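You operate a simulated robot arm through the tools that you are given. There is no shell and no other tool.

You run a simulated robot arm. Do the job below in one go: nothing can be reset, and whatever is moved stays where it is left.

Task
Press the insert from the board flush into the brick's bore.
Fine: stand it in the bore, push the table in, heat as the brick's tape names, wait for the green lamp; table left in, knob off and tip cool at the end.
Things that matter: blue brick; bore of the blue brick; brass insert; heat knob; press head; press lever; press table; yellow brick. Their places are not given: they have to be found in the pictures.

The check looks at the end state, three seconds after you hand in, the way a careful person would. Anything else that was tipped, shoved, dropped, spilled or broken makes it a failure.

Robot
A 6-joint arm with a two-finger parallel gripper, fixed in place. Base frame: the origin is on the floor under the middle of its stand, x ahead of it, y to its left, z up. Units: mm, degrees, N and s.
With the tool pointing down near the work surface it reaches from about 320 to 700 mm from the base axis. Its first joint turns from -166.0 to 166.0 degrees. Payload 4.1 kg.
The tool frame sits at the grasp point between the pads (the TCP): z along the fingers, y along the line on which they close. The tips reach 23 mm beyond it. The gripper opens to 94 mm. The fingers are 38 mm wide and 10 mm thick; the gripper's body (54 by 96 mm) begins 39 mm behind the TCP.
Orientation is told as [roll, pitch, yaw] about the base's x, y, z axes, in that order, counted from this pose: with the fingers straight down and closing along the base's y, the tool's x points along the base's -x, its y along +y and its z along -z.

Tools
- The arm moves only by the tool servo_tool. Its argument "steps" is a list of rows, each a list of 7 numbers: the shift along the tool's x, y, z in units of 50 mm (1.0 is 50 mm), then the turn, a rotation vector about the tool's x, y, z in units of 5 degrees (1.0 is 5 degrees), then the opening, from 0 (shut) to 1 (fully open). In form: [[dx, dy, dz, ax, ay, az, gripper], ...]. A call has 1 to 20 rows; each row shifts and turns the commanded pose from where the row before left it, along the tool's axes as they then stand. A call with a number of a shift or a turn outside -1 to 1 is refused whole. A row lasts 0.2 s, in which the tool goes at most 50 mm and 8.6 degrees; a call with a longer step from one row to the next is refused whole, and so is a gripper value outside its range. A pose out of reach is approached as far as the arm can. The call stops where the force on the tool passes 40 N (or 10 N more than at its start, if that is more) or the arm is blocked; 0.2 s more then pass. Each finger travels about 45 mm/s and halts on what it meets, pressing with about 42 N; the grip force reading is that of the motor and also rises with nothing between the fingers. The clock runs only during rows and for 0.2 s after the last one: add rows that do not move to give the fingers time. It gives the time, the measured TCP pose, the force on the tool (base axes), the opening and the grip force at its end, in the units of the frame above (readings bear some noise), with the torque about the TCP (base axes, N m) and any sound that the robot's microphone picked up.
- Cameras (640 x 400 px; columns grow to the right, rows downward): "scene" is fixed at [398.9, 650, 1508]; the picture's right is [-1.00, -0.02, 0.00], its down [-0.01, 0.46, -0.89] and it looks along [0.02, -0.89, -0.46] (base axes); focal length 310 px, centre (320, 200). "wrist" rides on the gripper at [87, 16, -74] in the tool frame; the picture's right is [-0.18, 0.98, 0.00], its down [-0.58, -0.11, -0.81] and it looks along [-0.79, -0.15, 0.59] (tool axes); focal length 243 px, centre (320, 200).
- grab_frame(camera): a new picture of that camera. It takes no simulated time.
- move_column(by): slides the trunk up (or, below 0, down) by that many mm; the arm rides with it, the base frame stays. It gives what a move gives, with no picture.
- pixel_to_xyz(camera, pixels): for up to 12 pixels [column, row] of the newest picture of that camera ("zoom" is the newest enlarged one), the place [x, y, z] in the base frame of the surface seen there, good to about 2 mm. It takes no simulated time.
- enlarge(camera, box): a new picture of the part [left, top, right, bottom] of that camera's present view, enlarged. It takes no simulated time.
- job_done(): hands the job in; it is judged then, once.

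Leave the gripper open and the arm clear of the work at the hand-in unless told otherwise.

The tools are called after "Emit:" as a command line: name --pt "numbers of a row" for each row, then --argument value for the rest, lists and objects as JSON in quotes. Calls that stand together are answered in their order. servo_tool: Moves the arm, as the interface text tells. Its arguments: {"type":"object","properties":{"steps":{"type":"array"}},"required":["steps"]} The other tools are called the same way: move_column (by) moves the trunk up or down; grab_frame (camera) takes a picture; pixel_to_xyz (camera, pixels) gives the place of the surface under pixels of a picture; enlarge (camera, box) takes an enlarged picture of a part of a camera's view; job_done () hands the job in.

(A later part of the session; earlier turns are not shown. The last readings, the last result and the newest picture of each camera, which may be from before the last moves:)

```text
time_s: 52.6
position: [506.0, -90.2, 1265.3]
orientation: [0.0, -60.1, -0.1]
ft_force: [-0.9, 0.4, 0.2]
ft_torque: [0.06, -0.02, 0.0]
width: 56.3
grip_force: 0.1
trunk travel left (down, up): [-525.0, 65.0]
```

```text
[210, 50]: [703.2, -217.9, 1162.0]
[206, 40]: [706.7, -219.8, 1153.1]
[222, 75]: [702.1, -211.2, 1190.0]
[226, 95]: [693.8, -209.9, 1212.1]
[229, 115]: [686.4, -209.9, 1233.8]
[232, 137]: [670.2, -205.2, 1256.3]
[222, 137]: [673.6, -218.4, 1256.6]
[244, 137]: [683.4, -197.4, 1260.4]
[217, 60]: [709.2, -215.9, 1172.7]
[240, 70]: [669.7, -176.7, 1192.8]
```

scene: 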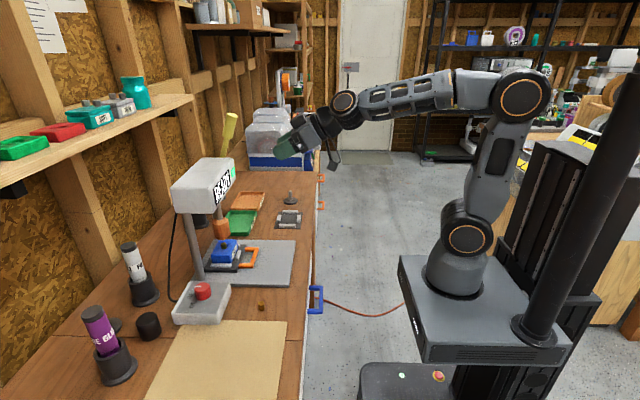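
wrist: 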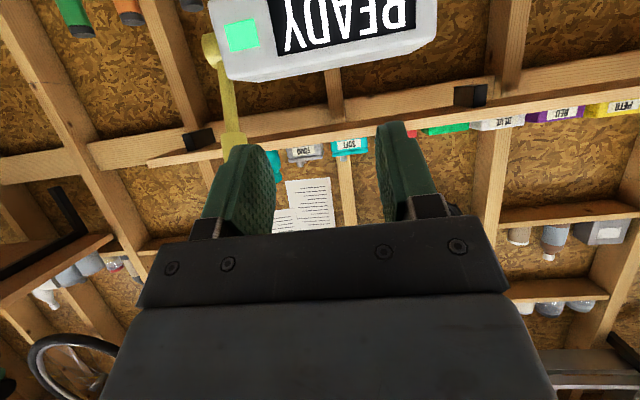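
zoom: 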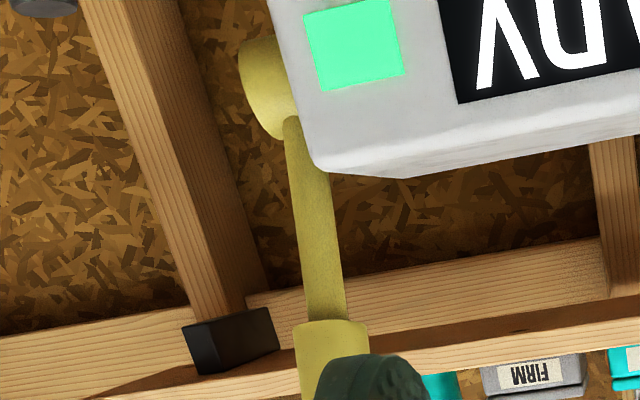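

Lever axis: y≈−210.5, hub ≈[720,1164], grip centre ≈[671.5,−210.5,1288], radius ≈133 mm. Moving to a pre-grasp point 80 mm back along the tool axis.

Emit:
servo_tool --pt "-0.409 -0.48 0.208 0 0 0 0.6" --pt "-0.409 -0.48 0.208 0 0 0 0.6" --pt "-0.409 -0.48 0.208 0 0 0 0.6" --pt "-0.409 -0.48 0.208 0 0 0 0.6" --pt "-0.409 -0.48 0.208 0 0 0 0.6" --pt "0 0 0 0 0 0 0.6"

Emit:
grab_frame --camera "wrist"

Emit:
enlarge --camera "scene" --box '[170, 90, 330, 200]'

```text
time_s: 54.0
position: [601.7, -209.9, 1328.7]
orientation: [0.0, -59.9, -0.1]
ft_force: [-0.1, -0.2, -0.1]
ft_torque: [0.02, -0.02, -0.02]
width: 56.2
grip_force: 0.0
trunk travel left (down, up): [-525.0, 65.0]
```

```text
taken
```

wrist: 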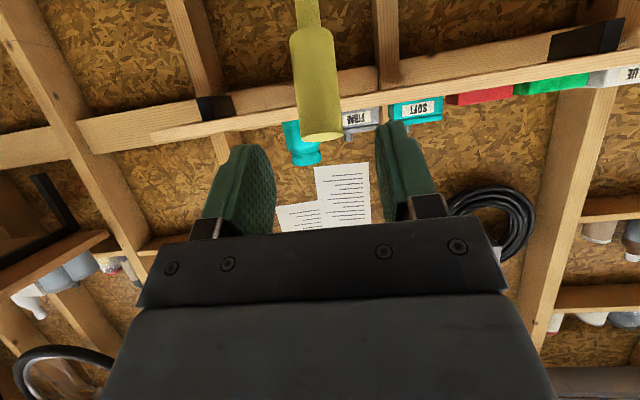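

```text
3.64 times, centred on (250, 145) of scene
```

zoom: 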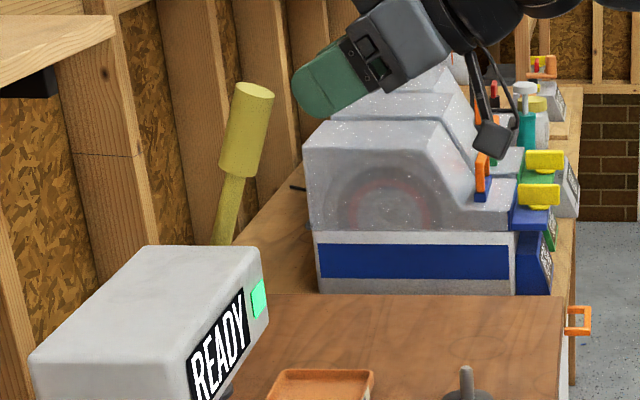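

The lever grip is centred between the fingers (column ≈317). Advancing 80 mm along the tool axis with a −1.5 mm y trim.

Emit:
servo_tool --pt "0 -0.03 0.4 0 0 0 0.6" --pt "0 0 0.4 0 0 0 0.6" --pt "0 0 0.4 0 0 0 0.6" --pt "0 0 0.4 0 0 0 0.6" --pt "0 0 0 0 0 0 0.6"

Emit:
grab_frame --camera "wrist"

Emit:
enlarge --camera "scene" --box '[170, 90, 330, 200]'

```text
time_s: 55.2
position: [670.8, -212.5, 1288.7]
orientation: [0.0, -60.0, -0.1]
ft_force: [-0.2, -0.4, -0.3]
ft_torque: [0.0, 0.02, 0.0]
width: 56.3
grip_force: 0.1
trunk travel left (down, up): [-525.0, 65.0]
```

```text
taken
```

wrist: 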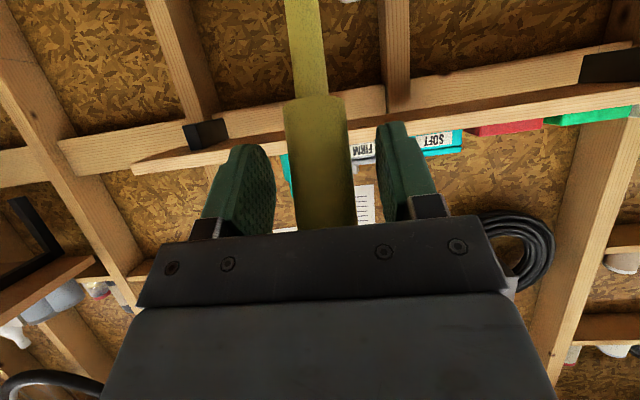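

```text
3.64 times, centred on (250, 145) of scene
```

zoom: 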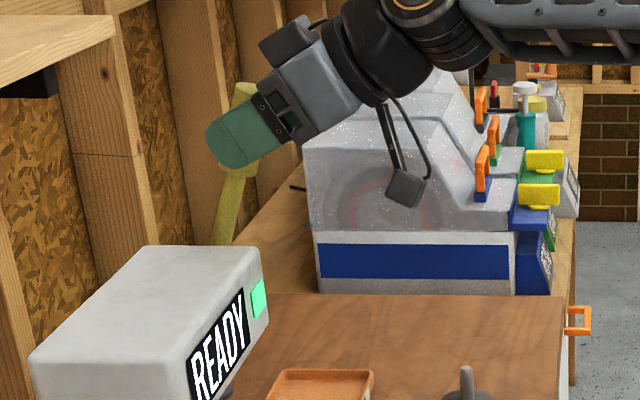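

The lever grip lies between the fingers. Closing on it.

Emit:
servo_tool --pt "0 0 0 0 0 0 0.45" --pt "0 0 0 0 0 0 0.3" --pt "0 0 0 0 0 0 0.15" --pt "0 0 0 0 0 0 0.15" --pt "0 0 0 0 0 0 0.15"

Emit:
enlarge --camera "scene" --box '[170, 90, 330, 290]'

```text
time_s: 56.4
position: [670.6, -212.4, 1289.0]
orientation: [-0.1, -60.0, 0.0]
ft_force: [-0.2, 3.5, -0.7]
ft_torque: [0.17, 0.01, 0.14]
width: 29.9
grip_force: 44.8
trunk travel left (down, up): [-525.0, 65.0]
```

```text
2.00 times, centred on (250, 190) of scene
```

zoom: 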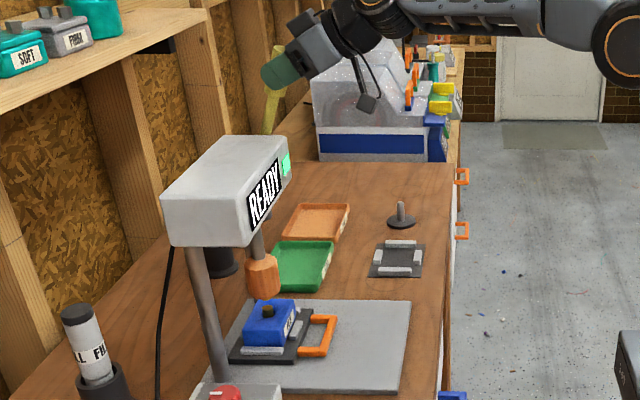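

Gripped at 30 mm. Now I swing the lever about its hub: rows of 2.5° with matching arc shift; first 10° to see forces and ram movement.

Emit:
servo_tool --pt "0.0934 0 -0.0709 0 -0.5 0 0.15" --pt "0.0934 0 -0.0709 0 -0.5 0 0.15" --pt "0.0934 0 -0.0709 0 -0.5 0 0.15" --pt "0.0934 0 -0.0709 0 -0.5 0 0.15" --pt "0 0 0 0 0 0 0.15"

Emit:
enlarge --camera "scene" --box '[190, 110, 310, 270]'

```text
time_s: 57.6
position: [649.2, -212.0, 1279.4]
orientation: [-0.1, -70.2, -0.2]
ft_force: [-2.8, -2.0, 1.5]
ft_torque: [0.32, 0.19, 0.31]
width: 29.8
grip_force: 45.0
trunk travel left (down, up): [-525.0, 65.0]
```

```text
2.50 times, centred on (250, 190) of scene
```

zoom: 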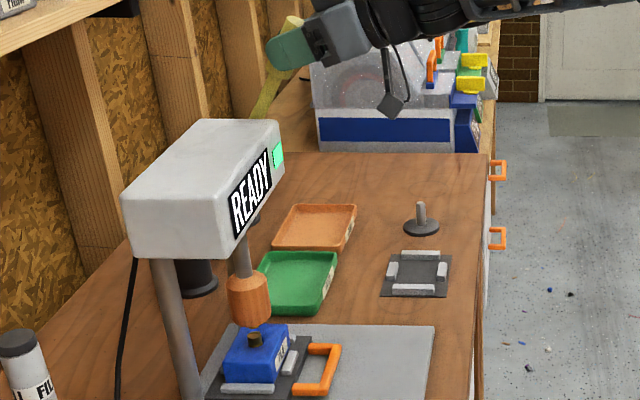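

The lever follows with little force. Checking the ram and insert closely.

Emit:
enlarge --camera "scene" --box '[190, 210, 270, 265]'

```text
7.27 times, centred on (230, 238) of scene
```

zoom: 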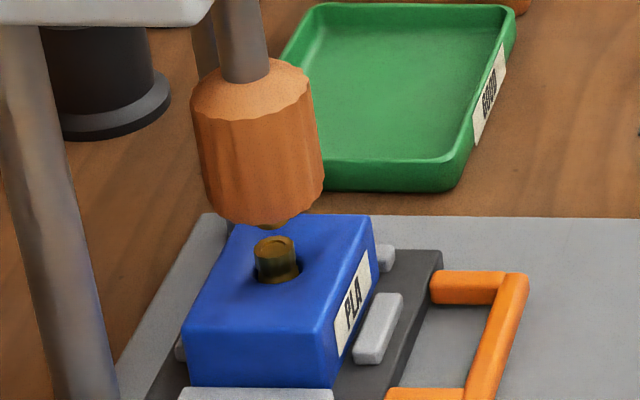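

The ram has come down ~4 mm for 10°. Continuing 15° more.

Emit:
servo_tool --pt "0.0934 0 -0.0709 0 -0.5 0 0.15" --pt "0.0934 0 -0.0709 0 -0.5 0 0.15" --pt "0.0934 0 -0.0709 0 -0.5 0 0.15" --pt "0.0934 0 -0.0709 0 -0.5 0 0.15" --pt "0.0934 0 -0.0709 0 -0.5 0 0.15" --pt "0.0934 0 -0.0709 0 -0.5 0 0.15" --pt "0 0 0 0 0 0 0.15"

Emit:
enlarge --camera "scene" --box '[190, 210, 270, 265]'

Emit:
enlarge --camera "scene" --box '[170, 90, 330, 200]'

```text
time_s: 59.2
position: [621.2, -212.2, 1257.4]
orientation: [0.7, -85.1, -0.9]
ft_force: [-0.8, -6.1, 1.9]
ft_torque: [0.28, -0.29, 0.27]
width: 29.6
grip_force: 44.6
trunk travel left (down, up): [-525.0, 65.0]
```

```text
7.27 times, centred on (230, 238) of scene
```

zoom: 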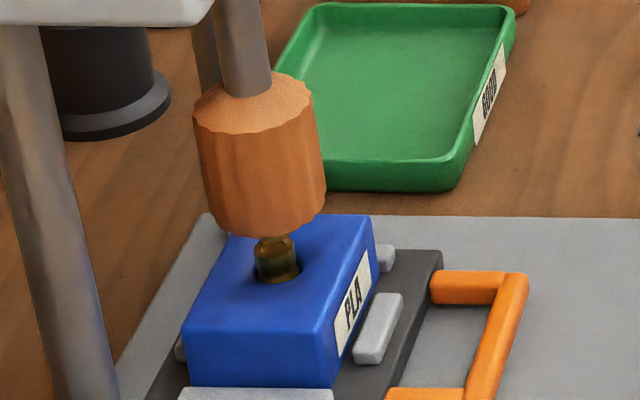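

```text
3.64 times, centred on (250, 145) of scene
```

zoom: 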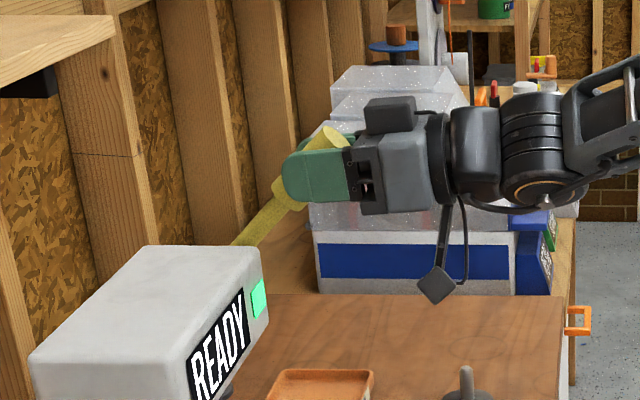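

The tip is just at the insert's top. From here I go slower (1.25° rows) to press it into the softened plastic.

Emit:
servo_tool --pt "0.0467 0 -0.0354 0 -0.25 0 0.15" --pt "0.0467 0 -0.0354 0 -0.25 0 0.15" --pt "0.0467 0 -0.0354 0 -0.25 0 0.15" --pt "0.0467 0 -0.0354 0 -0.25 0 0.15" --pt "0.0467 0 -0.0354 0 -0.25 0 0.15" --pt "0.0467 0 -0.0354 0 -0.25 0 0.15" --pt "0 0 0 0 0 0 0.15"

Emit:
enlarge --camera "scene" --box '[190, 210, 270, 265]'

```text
time_s: 60.8
position: [610.0, -211.9, 1243.0]
orientation: [179.5, -87.5, -179.6]
ft_force: [-9.3, -2.4, -1.5]
ft_torque: [0.01, 0.84, 0.37]
width: 29.9
grip_force: 45.1
trunk travel left (down, up): [-525.0, 65.0]
```

```text
7.27 times, centred on (230, 238) of scene
```

zoom: 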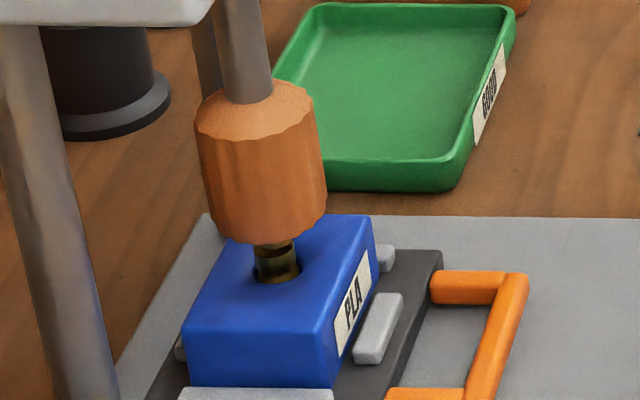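

The ram is in contact (tool force −9 N) and proceeding. Continue slowly.

Emit:
servo_tool --pt "0.0467 0 -0.0354 0 -0.25 0 0.15" --pt "0.0467 0 -0.0354 0 -0.25 0 0.15" --pt "0.0467 0 -0.0354 0 -0.25 0 0.15" --pt "0.0467 0 -0.0354 0 -0.25 0 0.15" --pt "0 0 0 0 0 0 0.15"

Emit:
enlarge --camera "scene" --box '[190, 210, 270, 265]'

```text
time_s: 62.0
position: [603.0, -213.0, 1233.9]
orientation: [179.9, -82.4, -180.1]
ft_force: [-13.4, -2.0, -0.8]
ft_torque: [0.18, 0.89, 0.29]
width: 29.9
grip_force: 45.3
trunk travel left (down, up): [-525.0, 65.0]
```

```text
7.27 times, centred on (230, 238) of scene
```

zoom: 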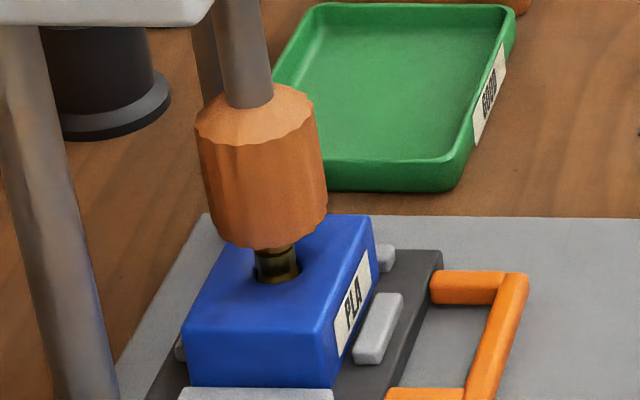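

Insert is sinking; there is a ~13 N radial push on the hand, so I let the arc grow slightly outward while continuing.

Emit:
servo_tool --pt "0.0405 0 -0.0432 0 -0.25 0 0.15" --pt "0.0405 0 -0.0432 0 -0.25 0 0.15" --pt "0.0405 0 -0.0432 0 -0.25 0 0.15" --pt "0.0405 0 -0.0432 0 -0.25 0 0.15" --pt "0 0 0 0 0 0 0.15"

Emit:
enlarge --camera "scene" --box '[190, 210, 270, 265]'

```text
time_s: 63.2
position: [598.5, -212.6, 1222.9]
orientation: [179.9, -77.6, -179.9]
ft_force: [-2.1, -3.4, -3.8]
ft_torque: [0.15, 0.48, -0.06]
width: 29.9
grip_force: 45.1
trunk travel left (down, up): [-525.0, 65.0]
```

```text
7.27 times, centred on (230, 238) of scene
```

zoom: 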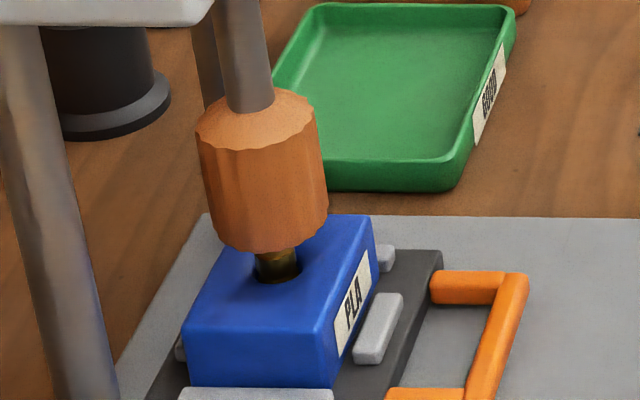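

Good, forces low. Continuing with the same step.

Emit:
servo_tool --pt "0.0435 0 -0.0394 0 -0.25 0 0.15" --pt "0.0435 0 -0.0394 0 -0.25 0 0.15" --pt "0.0435 0 -0.0394 0 -0.25 0 0.15" --pt "0.0435 0 -0.0394 0 -0.25 0 0.15" --pt "0 0 0 0 0 0 0.15"

Emit:
enlarge --camera "scene" --box '[190, 210, 270, 265]'

Emit:
enlarge --camera "scene" --box '[170, 90, 330, 200]'

```text
time_s: 64.4
position: [592.9, -212.3, 1213.2]
orientation: [179.9, -72.5, -179.9]
ft_force: [3.1, -2.0, -6.8]
ft_torque: [0.19, 0.63, 0.29]
width: 29.8
grip_force: 44.9
trunk travel left (down, up): [-525.0, 65.0]
```

```text
7.27 times, centred on (230, 238) of scene
```

zoom: 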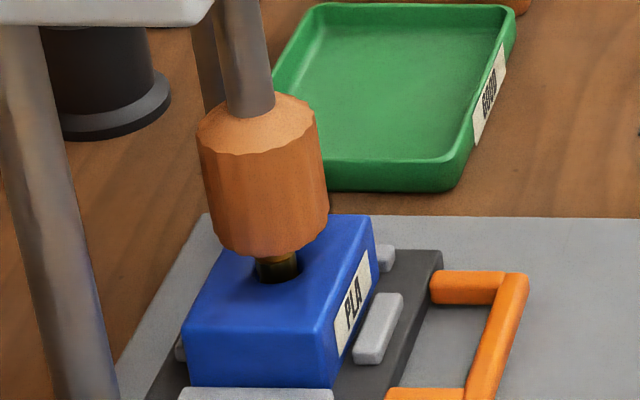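

```text
3.64 times, centred on (250, 145) of scene
```

zoom: 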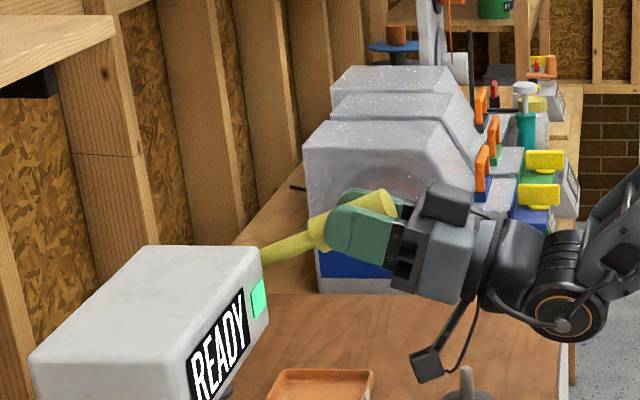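

Still READY, going down steadily. Continue.

Emit:
servo_tool --pt "0.0487 0 -0.033 0 -0.25 0 0.15" --pt "0.0467 0 -0.0354 0 -0.25 0 0.15" --pt "0.0467 0 -0.0354 0 -0.25 0 0.15" --pt "0.0467 0 -0.0354 0 -0.25 0 0.15" --pt "0 0 0 0 0 0 0.15"

Emit:
enlarge --camera "scene" --box '[190, 210, 270, 265]'

```text
time_s: 65.6
position: [588.4, -212.4, 1201.8]
orientation: [179.9, -67.5, 180.0]
ft_force: [4.0, -2.9, -6.4]
ft_torque: [0.02, 0.5, 0.35]
width: 29.9
grip_force: 44.8
trunk travel left (down, up): [-525.0, 65.0]
```

```text
7.27 times, centred on (230, 238) of scene
```

zoom: 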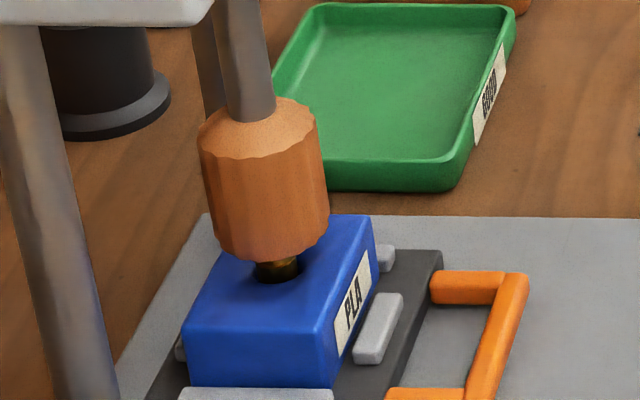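

Continuing; ram sleeve bottom now at row ≈261 of the zoom, some brass still showing above the brick.

Emit:
servo_tool --pt "0.0487 0 -0.033 0 -0.25 0 0.15" --pt "0.0467 0 -0.0354 0 -0.25 0 0.15" --pt "0.0467 0 -0.0354 0 -0.25 0 0.15" --pt "0.0467 0 -0.0354 0 -0.25 0 0.15" --pt "0 0 0 0 0 0 0.15"

Emit:
enlarge --camera "scene" --box '[190, 210, 270, 265]'

```text
time_s: 66.8
position: [586.2, -210.6, 1190.2]
orientation: [180.0, -62.5, 180.0]
ft_force: [-1.4, -0.5, -6.0]
ft_torque: [0.03, 0.72, 0.26]
width: 29.7
grip_force: 44.8
trunk travel left (down, up): [-525.0, 65.0]
```

```text
7.27 times, centred on (230, 238) of scene
```

zoom: 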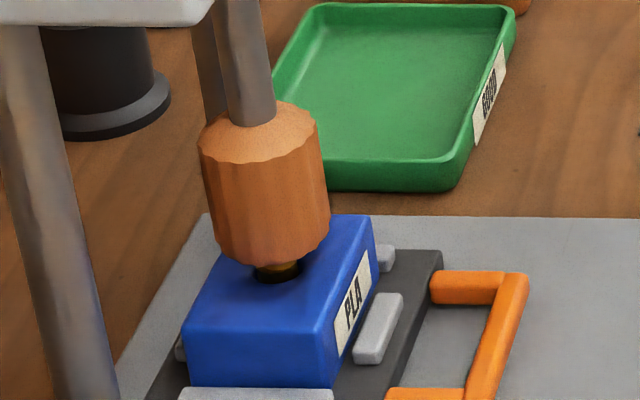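

Close to flush. Continuing 3.75°.

Emit:
servo_tool --pt "0.0467 0 -0.0354 0 -0.25 0 0.15" --pt "0.0467 0 -0.0354 0 -0.25 0 0.15" --pt "0.0467 0 -0.0354 0 -0.25 0 0.15" --pt "0 0 0 0 0 0 0.15"

Emit:
enlarge --camera "scene" --box '[205, 230, 245, 258]'

```text
time_s: 67.8
position: [584.6, -212.0, 1180.3]
orientation: [-179.8, -58.7, 180.0]
ft_force: [2.0, 0.9, -3.8]
ft_torque: [0.06, 0.33, 0.19]
width: 29.8
grip_force: 44.8
trunk travel left (down, up): [-525.0, 65.0]
```

```text
14.29 times, centred on (225, 244) of scene
```

zoom: 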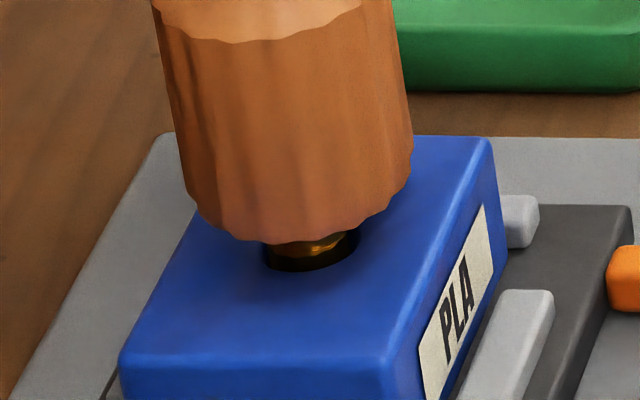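

Looking closer at the junction of tip, insert and bore rim.

Emit:
enlarge --camera "scene" --box '[218, 242, 234, 252]'

```text
16.00 times, centred on (226, 247) of scene
```

zoom: 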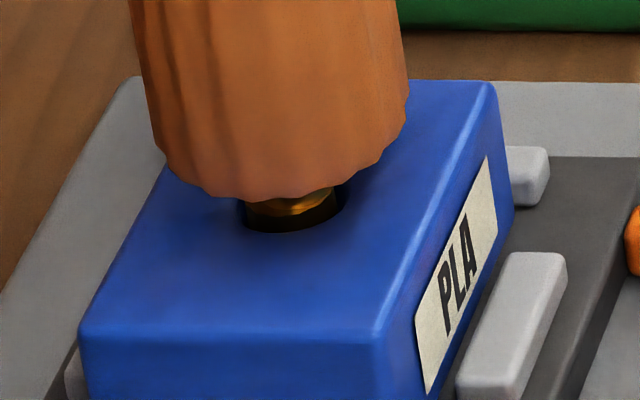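

It looks about 1.5–2 mm short of flush. Pressing 2.5° further.

Emit:
servo_tool --pt "0.0467 0 -0.0354 0 -0.25 0 0.15" --pt "0.0467 0 -0.0354 0 -0.25 0 0.15" --pt "0 0 0 0 0 0 0.15"

Emit:
enlarge --camera "scene" --box '[218, 242, 234, 252]'

```text
time_s: 68.6
position: [584.2, -211.8, 1174.7]
orientation: [180.0, -56.2, 179.8]
ft_force: [3.5, 0.5, -3.4]
ft_torque: [-0.04, 0.32, 0.44]
width: 29.6
grip_force: 45.2
trunk travel left (down, up): [-525.0, 65.0]
```

```text
16.00 times, centred on (226, 247) of scene
```

zoom: 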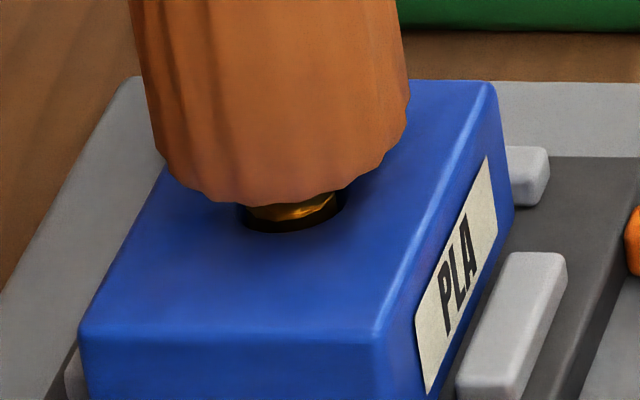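

Another 2.5°.

Emit:
servo_tool --pt "0.0467 0 -0.0354 0 -0.25 0 0.15" --pt "0.0467 0 -0.0354 0 -0.25 0 0.15" --pt "0 0 0 0 0 0 0.15"

Emit:
enlarge --camera "scene" --box '[218, 242, 234, 252]'

```text
time_s: 69.4
position: [583.1, -211.5, 1170.8]
orientation: [-179.9, -53.7, 179.8]
ft_force: [5.7, -2.7, 3.7]
ft_torque: [0.0, 1.51, 0.57]
width: 29.9
grip_force: 45.3
trunk travel left (down, up): [-525.0, 65.0]
```

```text
16.00 times, centred on (226, 247) of scene
```

zoom: 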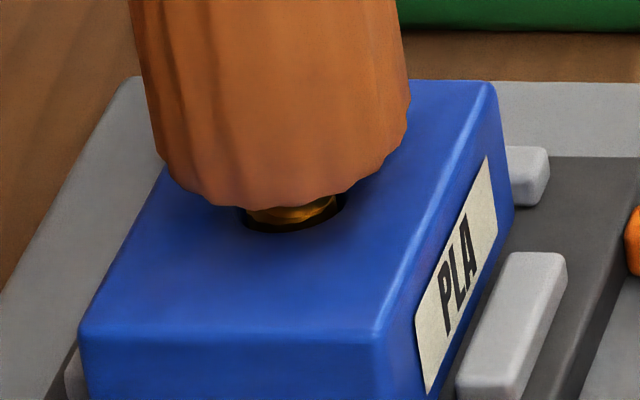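

Now a resistance starts to show (+3.7 N, torque 1.5 N·m). Pressing a little further to find the firm stop.

Emit:
servo_tool --pt "0.0467 0 -0.0354 0 -0.25 0 0.15" --pt "0.0467 0 -0.0354 0 -0.25 0 0.15" --pt "0 0 0 0 0 0 0.15"

Emit:
enlarge --camera "scene" --box '[218, 242, 234, 252]'

```text
time_s: 70.2
position: [584.2, -210.9, 1169.9]
orientation: [-179.5, -50.3, 179.5]
ft_force: [3.9, -2.6, 9.9]
ft_torque: [0.02, 1.56, 0.71]
width: 29.8
grip_force: 45.2
trunk travel left (down, up): [-525.0, 65.0]
stopped in row 3: the force on the tool passed its limit at 42 N (the readings are from after the stop); the commanded pose is now the measured one
```

```text
16.00 times, centred on (226, 247) of scene
```

zoom: 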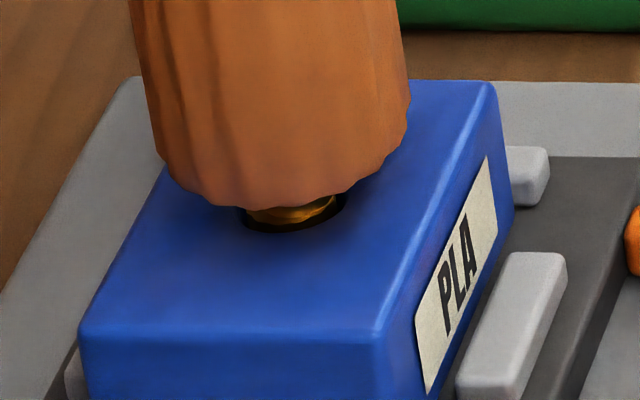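

A firm stop (42 N) – the ram is at the end of its stroke. Now I bring the lever back up along the same arc; first 12.5°.

Emit:
servo_tool --pt "-0.043 0 0.0408 0 0.25 0 0.15" --pt "-0.0861 0 0.0816 0 0.5 0 0.15" --pt "-0.0861 0 0.0816 0 0.5 0 0.15" --pt "-0.0861 0 0.0816 0 0.5 0 0.15" --pt "-0.0861 0 0.0816 0 0.5 0 0.15" --pt "0 0 0 0 0 0 0.15"

Emit:
enlarge --camera "scene" --box '[218, 242, 234, 252]'

```text
time_s: 71.6
position: [587.1, -212.1, 1194.4]
orientation: [-179.6, -61.8, 179.5]
ft_force: [4.7, -5.6, 7.3]
ft_torque: [0.49, -1.11, 0.89]
width: 29.9
grip_force: 44.8
trunk travel left (down, up): [-525.0, 65.0]
```

```text
16.00 times, centred on (226, 247) of scene
```

zoom: 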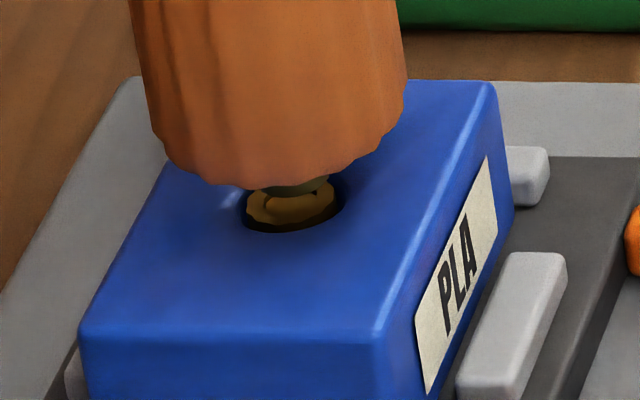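

The insert stays down, its top at the brick's level. Continuing to raise the lever.

Emit:
servo_tool --pt "-0.0861 0 0.0816 0 0.5 0 0.15" --pt "-0.0861 0 0.0816 0 0.5 0 0.15" --pt "-0.0861 0 0.0816 0 0.5 0 0.15" --pt "-0.0861 0 0.0816 0 0.5 0 0.15" --pt "-0.0861 0 0.0816 0 0.5 0 0.15" --pt "-0.0861 0 0.0816 0 0.5 0 0.15" --pt "0 0 0 0 0 0 0.15"

Emit:
enlarge --camera "scene" --box '[170, 90, 330, 200]'

Emit:
enlarge --camera "scene" --box '[218, 242, 234, 252]'

```text
time_s: 73.2
position: [599.9, -212.7, 1228.7]
orientation: [-179.2, -76.9, 178.9]
ft_force: [-5.1, -1.8, 1.7]
ft_torque: [0.53, 0.07, 1.04]
width: 29.7
grip_force: 45.2
trunk travel left (down, up): [-525.0, 65.0]
```

```text
3.64 times, centred on (250, 145) of scene
```

zoom: 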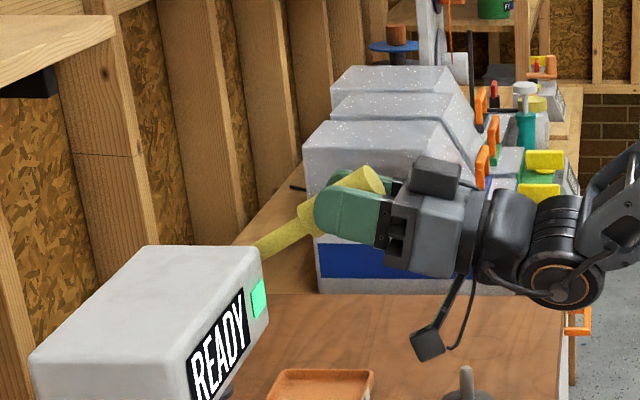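

```text
16.00 times, centred on (226, 247) of scene
```

zoom: 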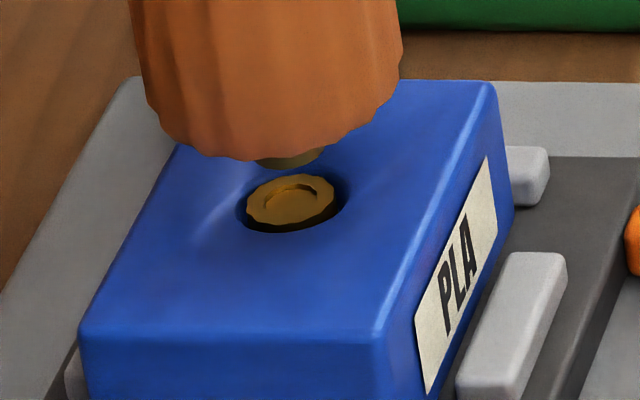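

The insert looks level with the brick's top. Continuing to raise the lever, 25° more.

Emit:
servo_tool --pt "-0.0861 0 0.0816 0 0.5 0 0.15" --pt "-0.0861 0 0.0816 0 0.5 0 0.15" --pt "-0.0861 0 0.0816 0 0.5 0 0.15" --pt "-0.0861 0 0.0816 0 0.5 0 0.15" --pt "-0.0861 0 0.0816 0 0.5 0 0.15" --pt "-0.0861 0 0.0816 0 0.5 0 0.15" --pt "-0.0861 0 0.0816 0 0.5 0 0.15" --pt "-0.0861 0 0.0816 0 0.5 0 0.15" --pt "-0.0861 0 0.0816 0 0.5 0 0.15" --pt "-0.0861 0 0.0816 0 0.5 0 0.15" --pt "0 0 0 0 0 0 0.15"

Emit:
enlarge --camera "scene" --box '[170, 90, 330, 200]'

```text
time_s: 75.6
position: [638.8, -212.7, 1273.1]
orientation: [-0.9, -78.3, 0.8]
ft_force: [-8.0, -2.8, 0.0]
ft_torque: [0.96, 0.83, 0.99]
width: 30.1
grip_force: 45.5
trunk travel left (down, up): [-525.0, 65.0]
```

```text
3.64 times, centred on (250, 145) of scene
```

zoom: 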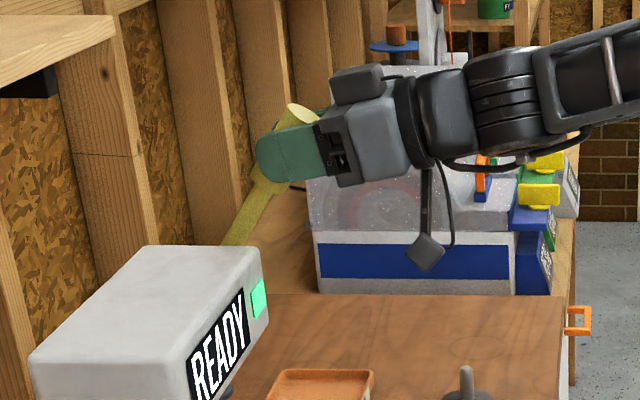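

Now the last ~15° up to where the lever started.

Emit:
servo_tool --pt "-0.0861 0 0.0816 0 0.5 0 0.15" --pt "-0.0861 0 0.0816 0 0.5 0 0.15" --pt "-0.0861 0 0.0816 0 0.5 0 0.15" --pt "-0.0861 0 0.0816 0 0.5 0 0.15" --pt "-0.0861 0 0.0816 0 0.5 0 0.15" --pt "-0.0861 0 0.0816 0 0.5 0 0.15" --pt "0 0 0 0 0 0 0.15"

Emit:
enlarge --camera "scene" --box '[170, 90, 330, 200]'

Emit:
enlarge --camera "scene" --box '[190, 210, 270, 265]'

```text
time_s: 77.2
position: [669.7, -213.2, 1289.6]
orientation: [-0.4, -63.1, 0.0]
ft_force: [-15.5, -1.5, -7.7]
ft_torque: [1.16, -0.97, 0.05]
width: 29.9
grip_force: 45.1
trunk travel left (down, up): [-525.0, 65.0]
```

```text
3.64 times, centred on (250, 145) of scene
```

zoom: 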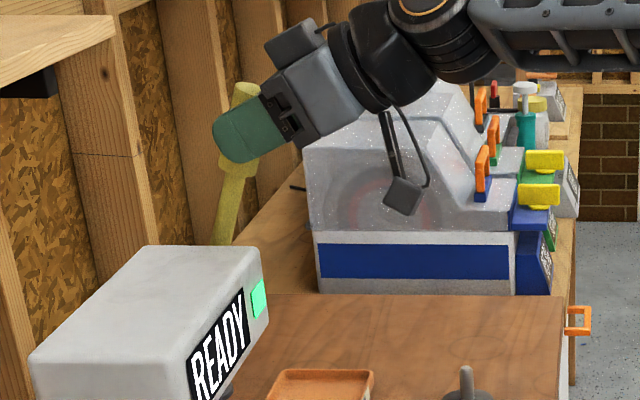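

```text
7.27 times, centred on (230, 238) of scene
```

zoom: 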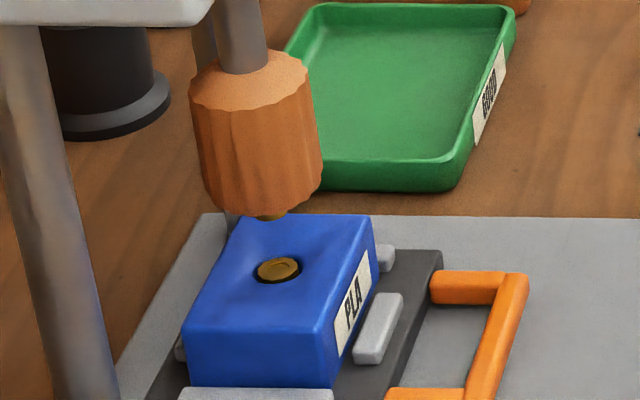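

Lever is back at its start position and the ram is up; the insert sits in the bore. I open the fingers and back away along the tool axis.

Emit:
servo_tool --pt "0 0 0 0 0 0 0.3" --pt "0 0 0 0 0 0 0.45" --pt "0 0 0 0 0 0 0.6" --pt "0 0 0 0 0 0 0.6" --pt "0 0 0 0 0 0 0.6"

Emit:
enlarge --camera "scene" --box '[170, 90, 330, 200]'

Emit:
grab_frame --camera "wrist"

```text
time_s: 78.4
position: [670.8, -211.4, 1289.8]
orientation: [-0.7, -63.2, 0.4]
ft_force: [0.0, 0.6, 0.1]
ft_torque: [0.01, 0.0, -0.01]
width: 56.4
grip_force: 0.2
trunk travel left (down, up): [-525.0, 65.0]
```

```text
3.64 times, centred on (250, 145) of scene
```

zoom: 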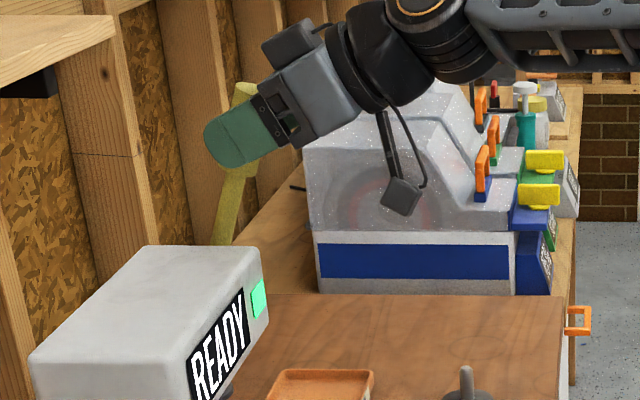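

```text
taken
```

wrist: 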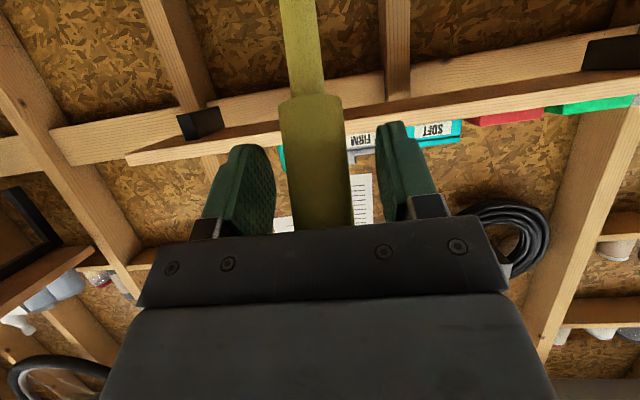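

Lever holds by itself. Backing off 90 mm, then across to the free space in front of the press, then pitching the hand down again.

Emit:
servo_tool --pt "0 0 -0.5 0 0 0 0.6" --pt "0 0 -0.6 0 0 0 0.6" --pt "0 0 -0.6 0 0 0 0.6" --pt "0.396 0.48 -0.23 0 0 0 0.6" --pt "0.396 0.48 -0.23 0 0 0 0.6" --pt "0.396 0.48 -0.23 0 0 0 0.6" --pt "0.396 0.48 -0.23 0 0 0 0.6" --pt "0.396 0.48 -0.23 0 0 0 0.6" --pt "0 0 0 0 0 0 0.6"

Emit:
grab_frame --camera "scene"

```text
time_s: 80.4
position: [499.2, -89.0, 1263.7]
orientation: [-0.6, -63.2, 0.4]
ft_force: [0.4, 0.0, 0.0]
ft_torque: [-0.03, 0.02, -0.01]
width: 56.4
grip_force: 0.1
trunk travel left (down, up): [-525.0, 65.0]
```

```text
taken
```

scene: 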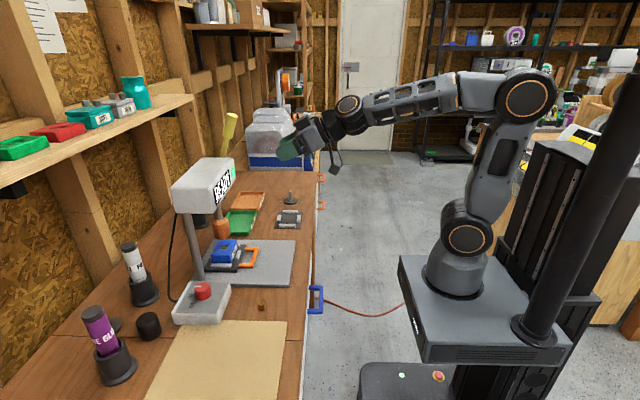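

Before moving on, a maximum zoom on the insert from the scene camera to judge flushness.

Emit:
enlarge --camera "scene" --box '[215, 240, 231, 250]'

Emit:
pixel_to_xyz --camera "zoom" --pixels '[[335, 205], [335, 215], [320, 220], [350, 220], [335, 230], [300, 230], [370, 215], [335, 260], [280, 250], [390, 250], [420, 180], [250, 200]]'

```text
16.00 times, centred on (223, 245) of scene
```

zoom: 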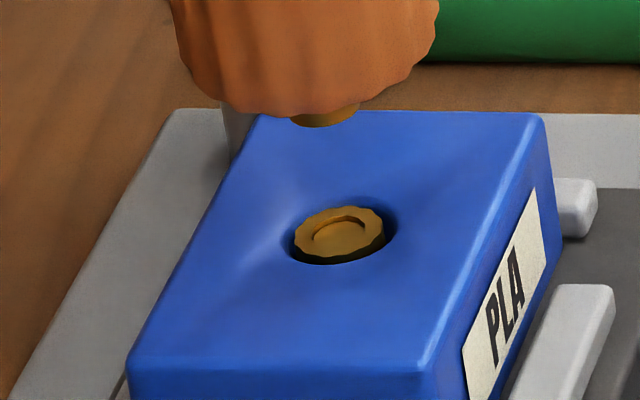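

```text
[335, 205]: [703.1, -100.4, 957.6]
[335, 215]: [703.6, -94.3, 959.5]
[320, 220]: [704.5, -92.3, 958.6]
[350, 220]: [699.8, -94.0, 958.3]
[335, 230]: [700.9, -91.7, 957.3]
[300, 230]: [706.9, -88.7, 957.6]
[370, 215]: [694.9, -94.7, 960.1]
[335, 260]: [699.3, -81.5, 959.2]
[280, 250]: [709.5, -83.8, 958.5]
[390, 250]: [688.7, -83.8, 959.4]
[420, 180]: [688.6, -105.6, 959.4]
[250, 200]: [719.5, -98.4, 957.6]
```

Insert top ≈958.6 and brick top ≈958.8: flush. Now heat off. First pitch the hand back down.

Emit:
servo_tool --pt "0 0 0 0 1 0 0.6" --pt "0 0 0 0 1 0 0.6" --pt "0 0 0 0 1 0 0.6" --pt "0 0 0 0 1 0 0.6" --pt "0 0 0 0 1 0 0.6" --pt "0 0 0 0 1 0 0.6" --pt "0 0 0 0 1 0 0.6" --pt "0 0 0 0 1 0 0.6" --pt "0 0 0 0 1 0 0.6" --pt "0 0 0 0 1 0 0.6" --pt "0 0 0 0 1 0 0.6" --pt "0 0 0 0 1 0 0.6" --pt "0 0 0 0 0.64 0 0.6" --pt "0 0 0 0 0 0 0.6"

```text
time_s: 83.4
position: [500.3, -91.6, 1264.2]
orientation: [-0.3, 0.0, -0.1]
ft_force: [-0.4, 0.4, 0.4]
ft_torque: [0.02, 0.0, 0.0]
width: 56.5
grip_force: 0.1
trunk travel left (down, up): [-525.0, 65.0]
```

Hand is vertical again. Now go to [580,91,1100] and turn the hand 60° clockwise, ready for the knob.

Emit:
servo_tool --pt "-0.228 0.522 0.469 0 0 0 0.6" --pt "-0.228 0.522 0.469 0 0 0 0.6" --pt "-0.228 0.522 0.469 0 0 0 0.6" --pt "-0.228 0.522 0.469 0 0 0 0.6" --pt "-0.228 0.522 0.469 0 0 0 0.6" --pt "-0.228 0.522 0.469 0 0 0 0.6" --pt "-0.228 0.522 0.469 0 0 0 0.6" --pt "0 0 0 0 0 1 0.6" --pt "0 0 0 0 0 1 0.6" --pt "0 0 0 0 0 1 0.6" --pt "0 0 0 0 0 1 0.6" --pt "0 0 0 0 0 1 0.6" --pt "0 0 0 0 0 1 0.6" --pt "0 0 0 0 0 1 0.6" --pt "0 0 0 0 0 1 0.6" --pt "0 0 0 0 0 1 0.6" --pt "0 0 0 0 0 1 0.6" --pt "0 0 0 0 0 1 0.6" --pt "0 0 0 0 0 1 0.6" --pt "0 0 0 0 0 0 0.6"

Emit:
grab_frame --camera "scene"

```text
time_s: 87.6
position: [578.6, 89.3, 1099.0]
orientation: [-0.1, -0.1, -60.1]
ft_force: [0.2, 0.6, -0.1]
ft_torque: [0.02, 0.06, 0.0]
width: 56.4
grip_force: 0.2
trunk travel left (down, up): [-525.0, 65.0]
```

```text
taken
```

scene: 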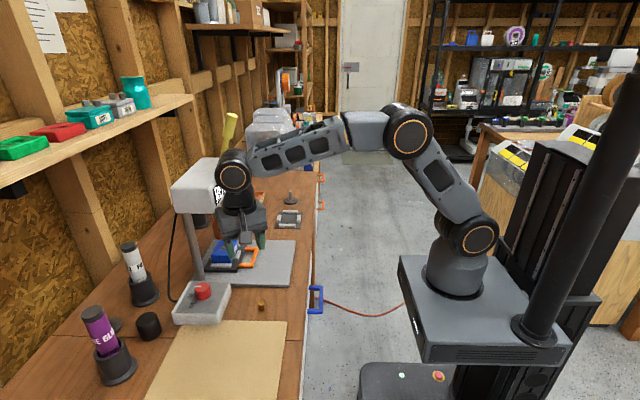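

Next: descend to z≈1012, then 120 mm in +x to above the knob.

Emit:
servo_tool --pt "0 0 0.6 0 0 0 0.6" --pt "0 0 0.6 0 0 0 0.6" --pt "0 0 0.54 0 0 0 0.6" --pt "-0.3 0.52 0 0 0 0 0.6" --pt "-0.3 0.52 0 0 0 0 0.6" --pt "-0.3 0.52 0 0 0 0 0.6" --pt "-0.3 0.52 0 0 0 0 0.6" --pt "0 0 0 0 0 0 0.6"

Emit:
enlarge --camera "wrist" --box '[240, 50, 400, 190]'

```text
time_s: 89.4
position: [699.4, 88.7, 1012.2]
orientation: [-0.2, -0.2, -60.2]
ft_force: [-0.2, 0.6, -0.4]
ft_torque: [0.01, 0.02, 0.02]
width: 56.3
grip_force: 0.1
trunk travel left (down, up): [-525.0, 65.0]
```

```text
2.86 times, centred on (320, 120) of wrist
```

zoom: 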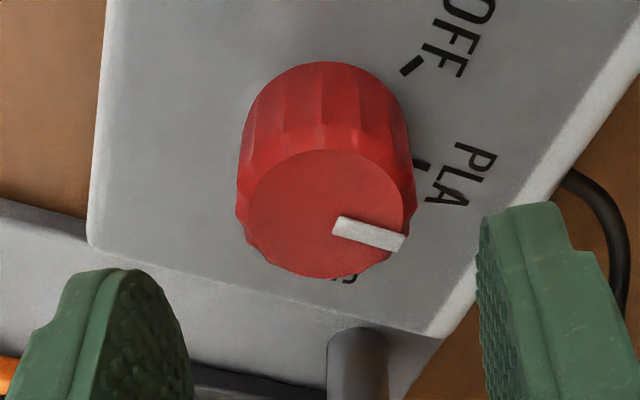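

The knob is ~1–2 mm off the tool axis; trimming, lowering 35 mm and closing.

Emit:
servo_tool --pt "0.025 0.022 0 0 0 0 0.6" --pt "0 0 0.35 0 0 0 0.6" --pt "0 0 0.35 0 0 0 0.6" --pt "0 0 0 0 0 0 0.6" --pt "0 0 0 0 0 0 0.45" --pt "0 0 0 0 0 0 0.3" --pt "0 0 0 0 0 0 0.2" --pt "0 0 0 0 0 0 0.2" --pt "0 0 0 0 0 0 0.2"

Emit:
enlarge --camera "wrist" --box '[240, 70, 400, 210]'

```text
time_s: 91.4
position: [698.8, 91.0, 977.4]
orientation: [-0.3, -0.2, -60.2]
ft_force: [-5.6, -1.5, -2.4]
ft_torque: [0.1, 0.07, 0.01]
width: 35.5
grip_force: 44.9
trunk travel left (down, up): [-525.0, 65.0]
```

```text
2.86 times, centred on (320, 140) of wrist
```

zoom: 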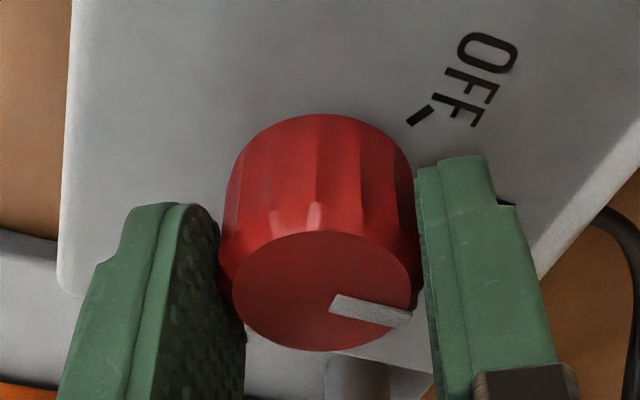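

Gripped (35.5 mm). Turning 60° counter-clockwise back to OFF, first 30°.

Emit:
servo_tool --pt "0 0 0 0 0 -0.5 0.2" --pt "0 0 0 0 0 -1 0.2" --pt "0 0 0 0 0 -1 0.2" --pt "0 0 0 0 0 -1 0.2" --pt "0 0 0 0 0 -1 0.2" --pt "0 0 0 0 0 -1 0.2" --pt "0 0 0 0 0 -0.5 0.2" --pt "0 0 0 0 0 0 0.2"

```text
time_s: 93.2
position: [698.7, 90.5, 978.6]
orientation: [-0.2, -0.1, -30.2]
ft_force: [-15.2, -4.9, -6.5]
ft_torque: [-0.35, -0.29, -0.01]
width: 35.4
grip_force: 45.1
trunk travel left (down, up): [-525.0, 65.0]
```

Some side force (−15 N in x); I ease 1 mm toward −x and turn the remaining 30°.

Emit:
servo_tool --pt "0.017 -0.01 0 0 0 -0.5 0.2" --pt "0 0 0 0 0 -1 0.2" --pt "0 0 0 0 0 -1 0.2" --pt "0 0 0 0 0 -1 0.2" --pt "0 0 0 0 0 -1 0.2" --pt "0 0 0 0 0 -1 0.2" --pt "0 0 0 0 0 -0.5 0.2" --pt "0 0 0 0 0 0 0.2"

Emit:
enlarge --camera "wrist" --box '[240, 70, 400, 210]'

Emit:
enlarge --camera "scene" --box '[165, 150, 265, 220]'

```text
time_s: 95.0
position: [698.9, 89.4, 978.0]
orientation: [-0.1, 0.1, -0.1]
ft_force: [-15.5, -7.8, -8.6]
ft_torque: [0.13, -0.41, -0.05]
width: 35.4
grip_force: 45.3
trunk travel left (down, up): [-525.0, 65.0]
```

```text
2.86 times, centred on (320, 140) of wrist
```

zoom: 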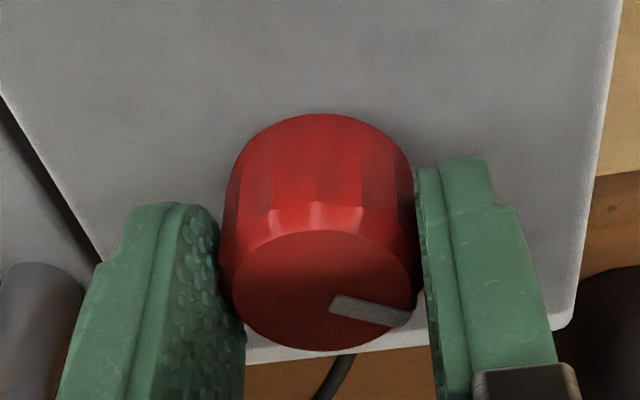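

```text
5.71 times, centred on (215, 185) of scene
```

zoom: 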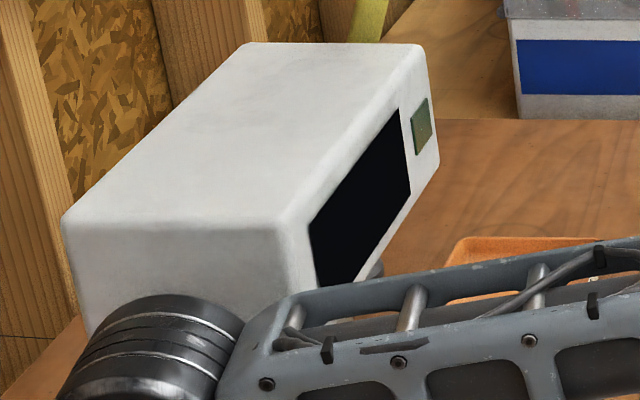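

The display went dark and the lamp is off. Releasing the knob and rising to check the pointer.

Emit:
servo_tool --pt "0 0 0 0 0 0 0.35" --pt "0 0 0 0 0 0 0.5" --pt "0 0 0 0 0 0 0.6" --pt "0 0 0 0 0 0 0.6" --pt "0 0 -0.35 0 0 0 0.6" --pt "0 0 -0.35 0 0 0 0.6" --pt "0 0 0 0 0 0 0.6"

Emit:
enlarge --camera "wrist" --box '[260, 65, 380, 165]'

Emit:
enlarge --camera "scene" --box '[180, 270, 230, 320]'

```text
time_s: 96.6
position: [697.9, 88.1, 1012.3]
orientation: [-0.4, 0.1, -0.2]
ft_force: [-0.5, 0.6, -0.9]
ft_torque: [0.05, 0.0, 0.0]
width: 56.2
grip_force: 0.1
trunk travel left (down, up): [-525.0, 65.0]
```

```text
4.00 times, centred on (320, 115) of wrist
```

zoom: 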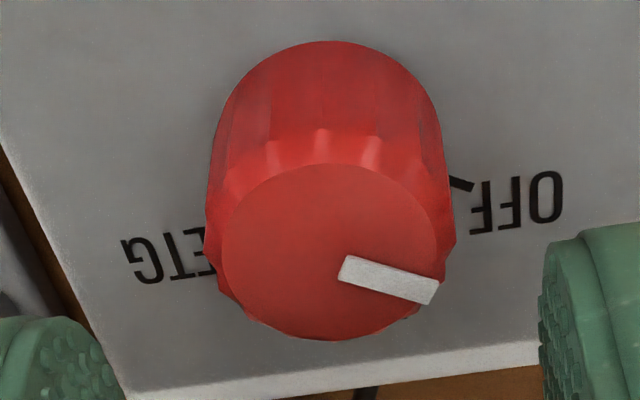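

```text
8.00 times, centred on (205, 295) of scene
```

zoom: 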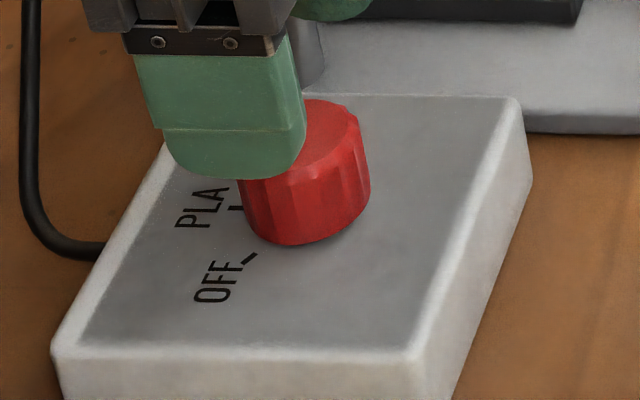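

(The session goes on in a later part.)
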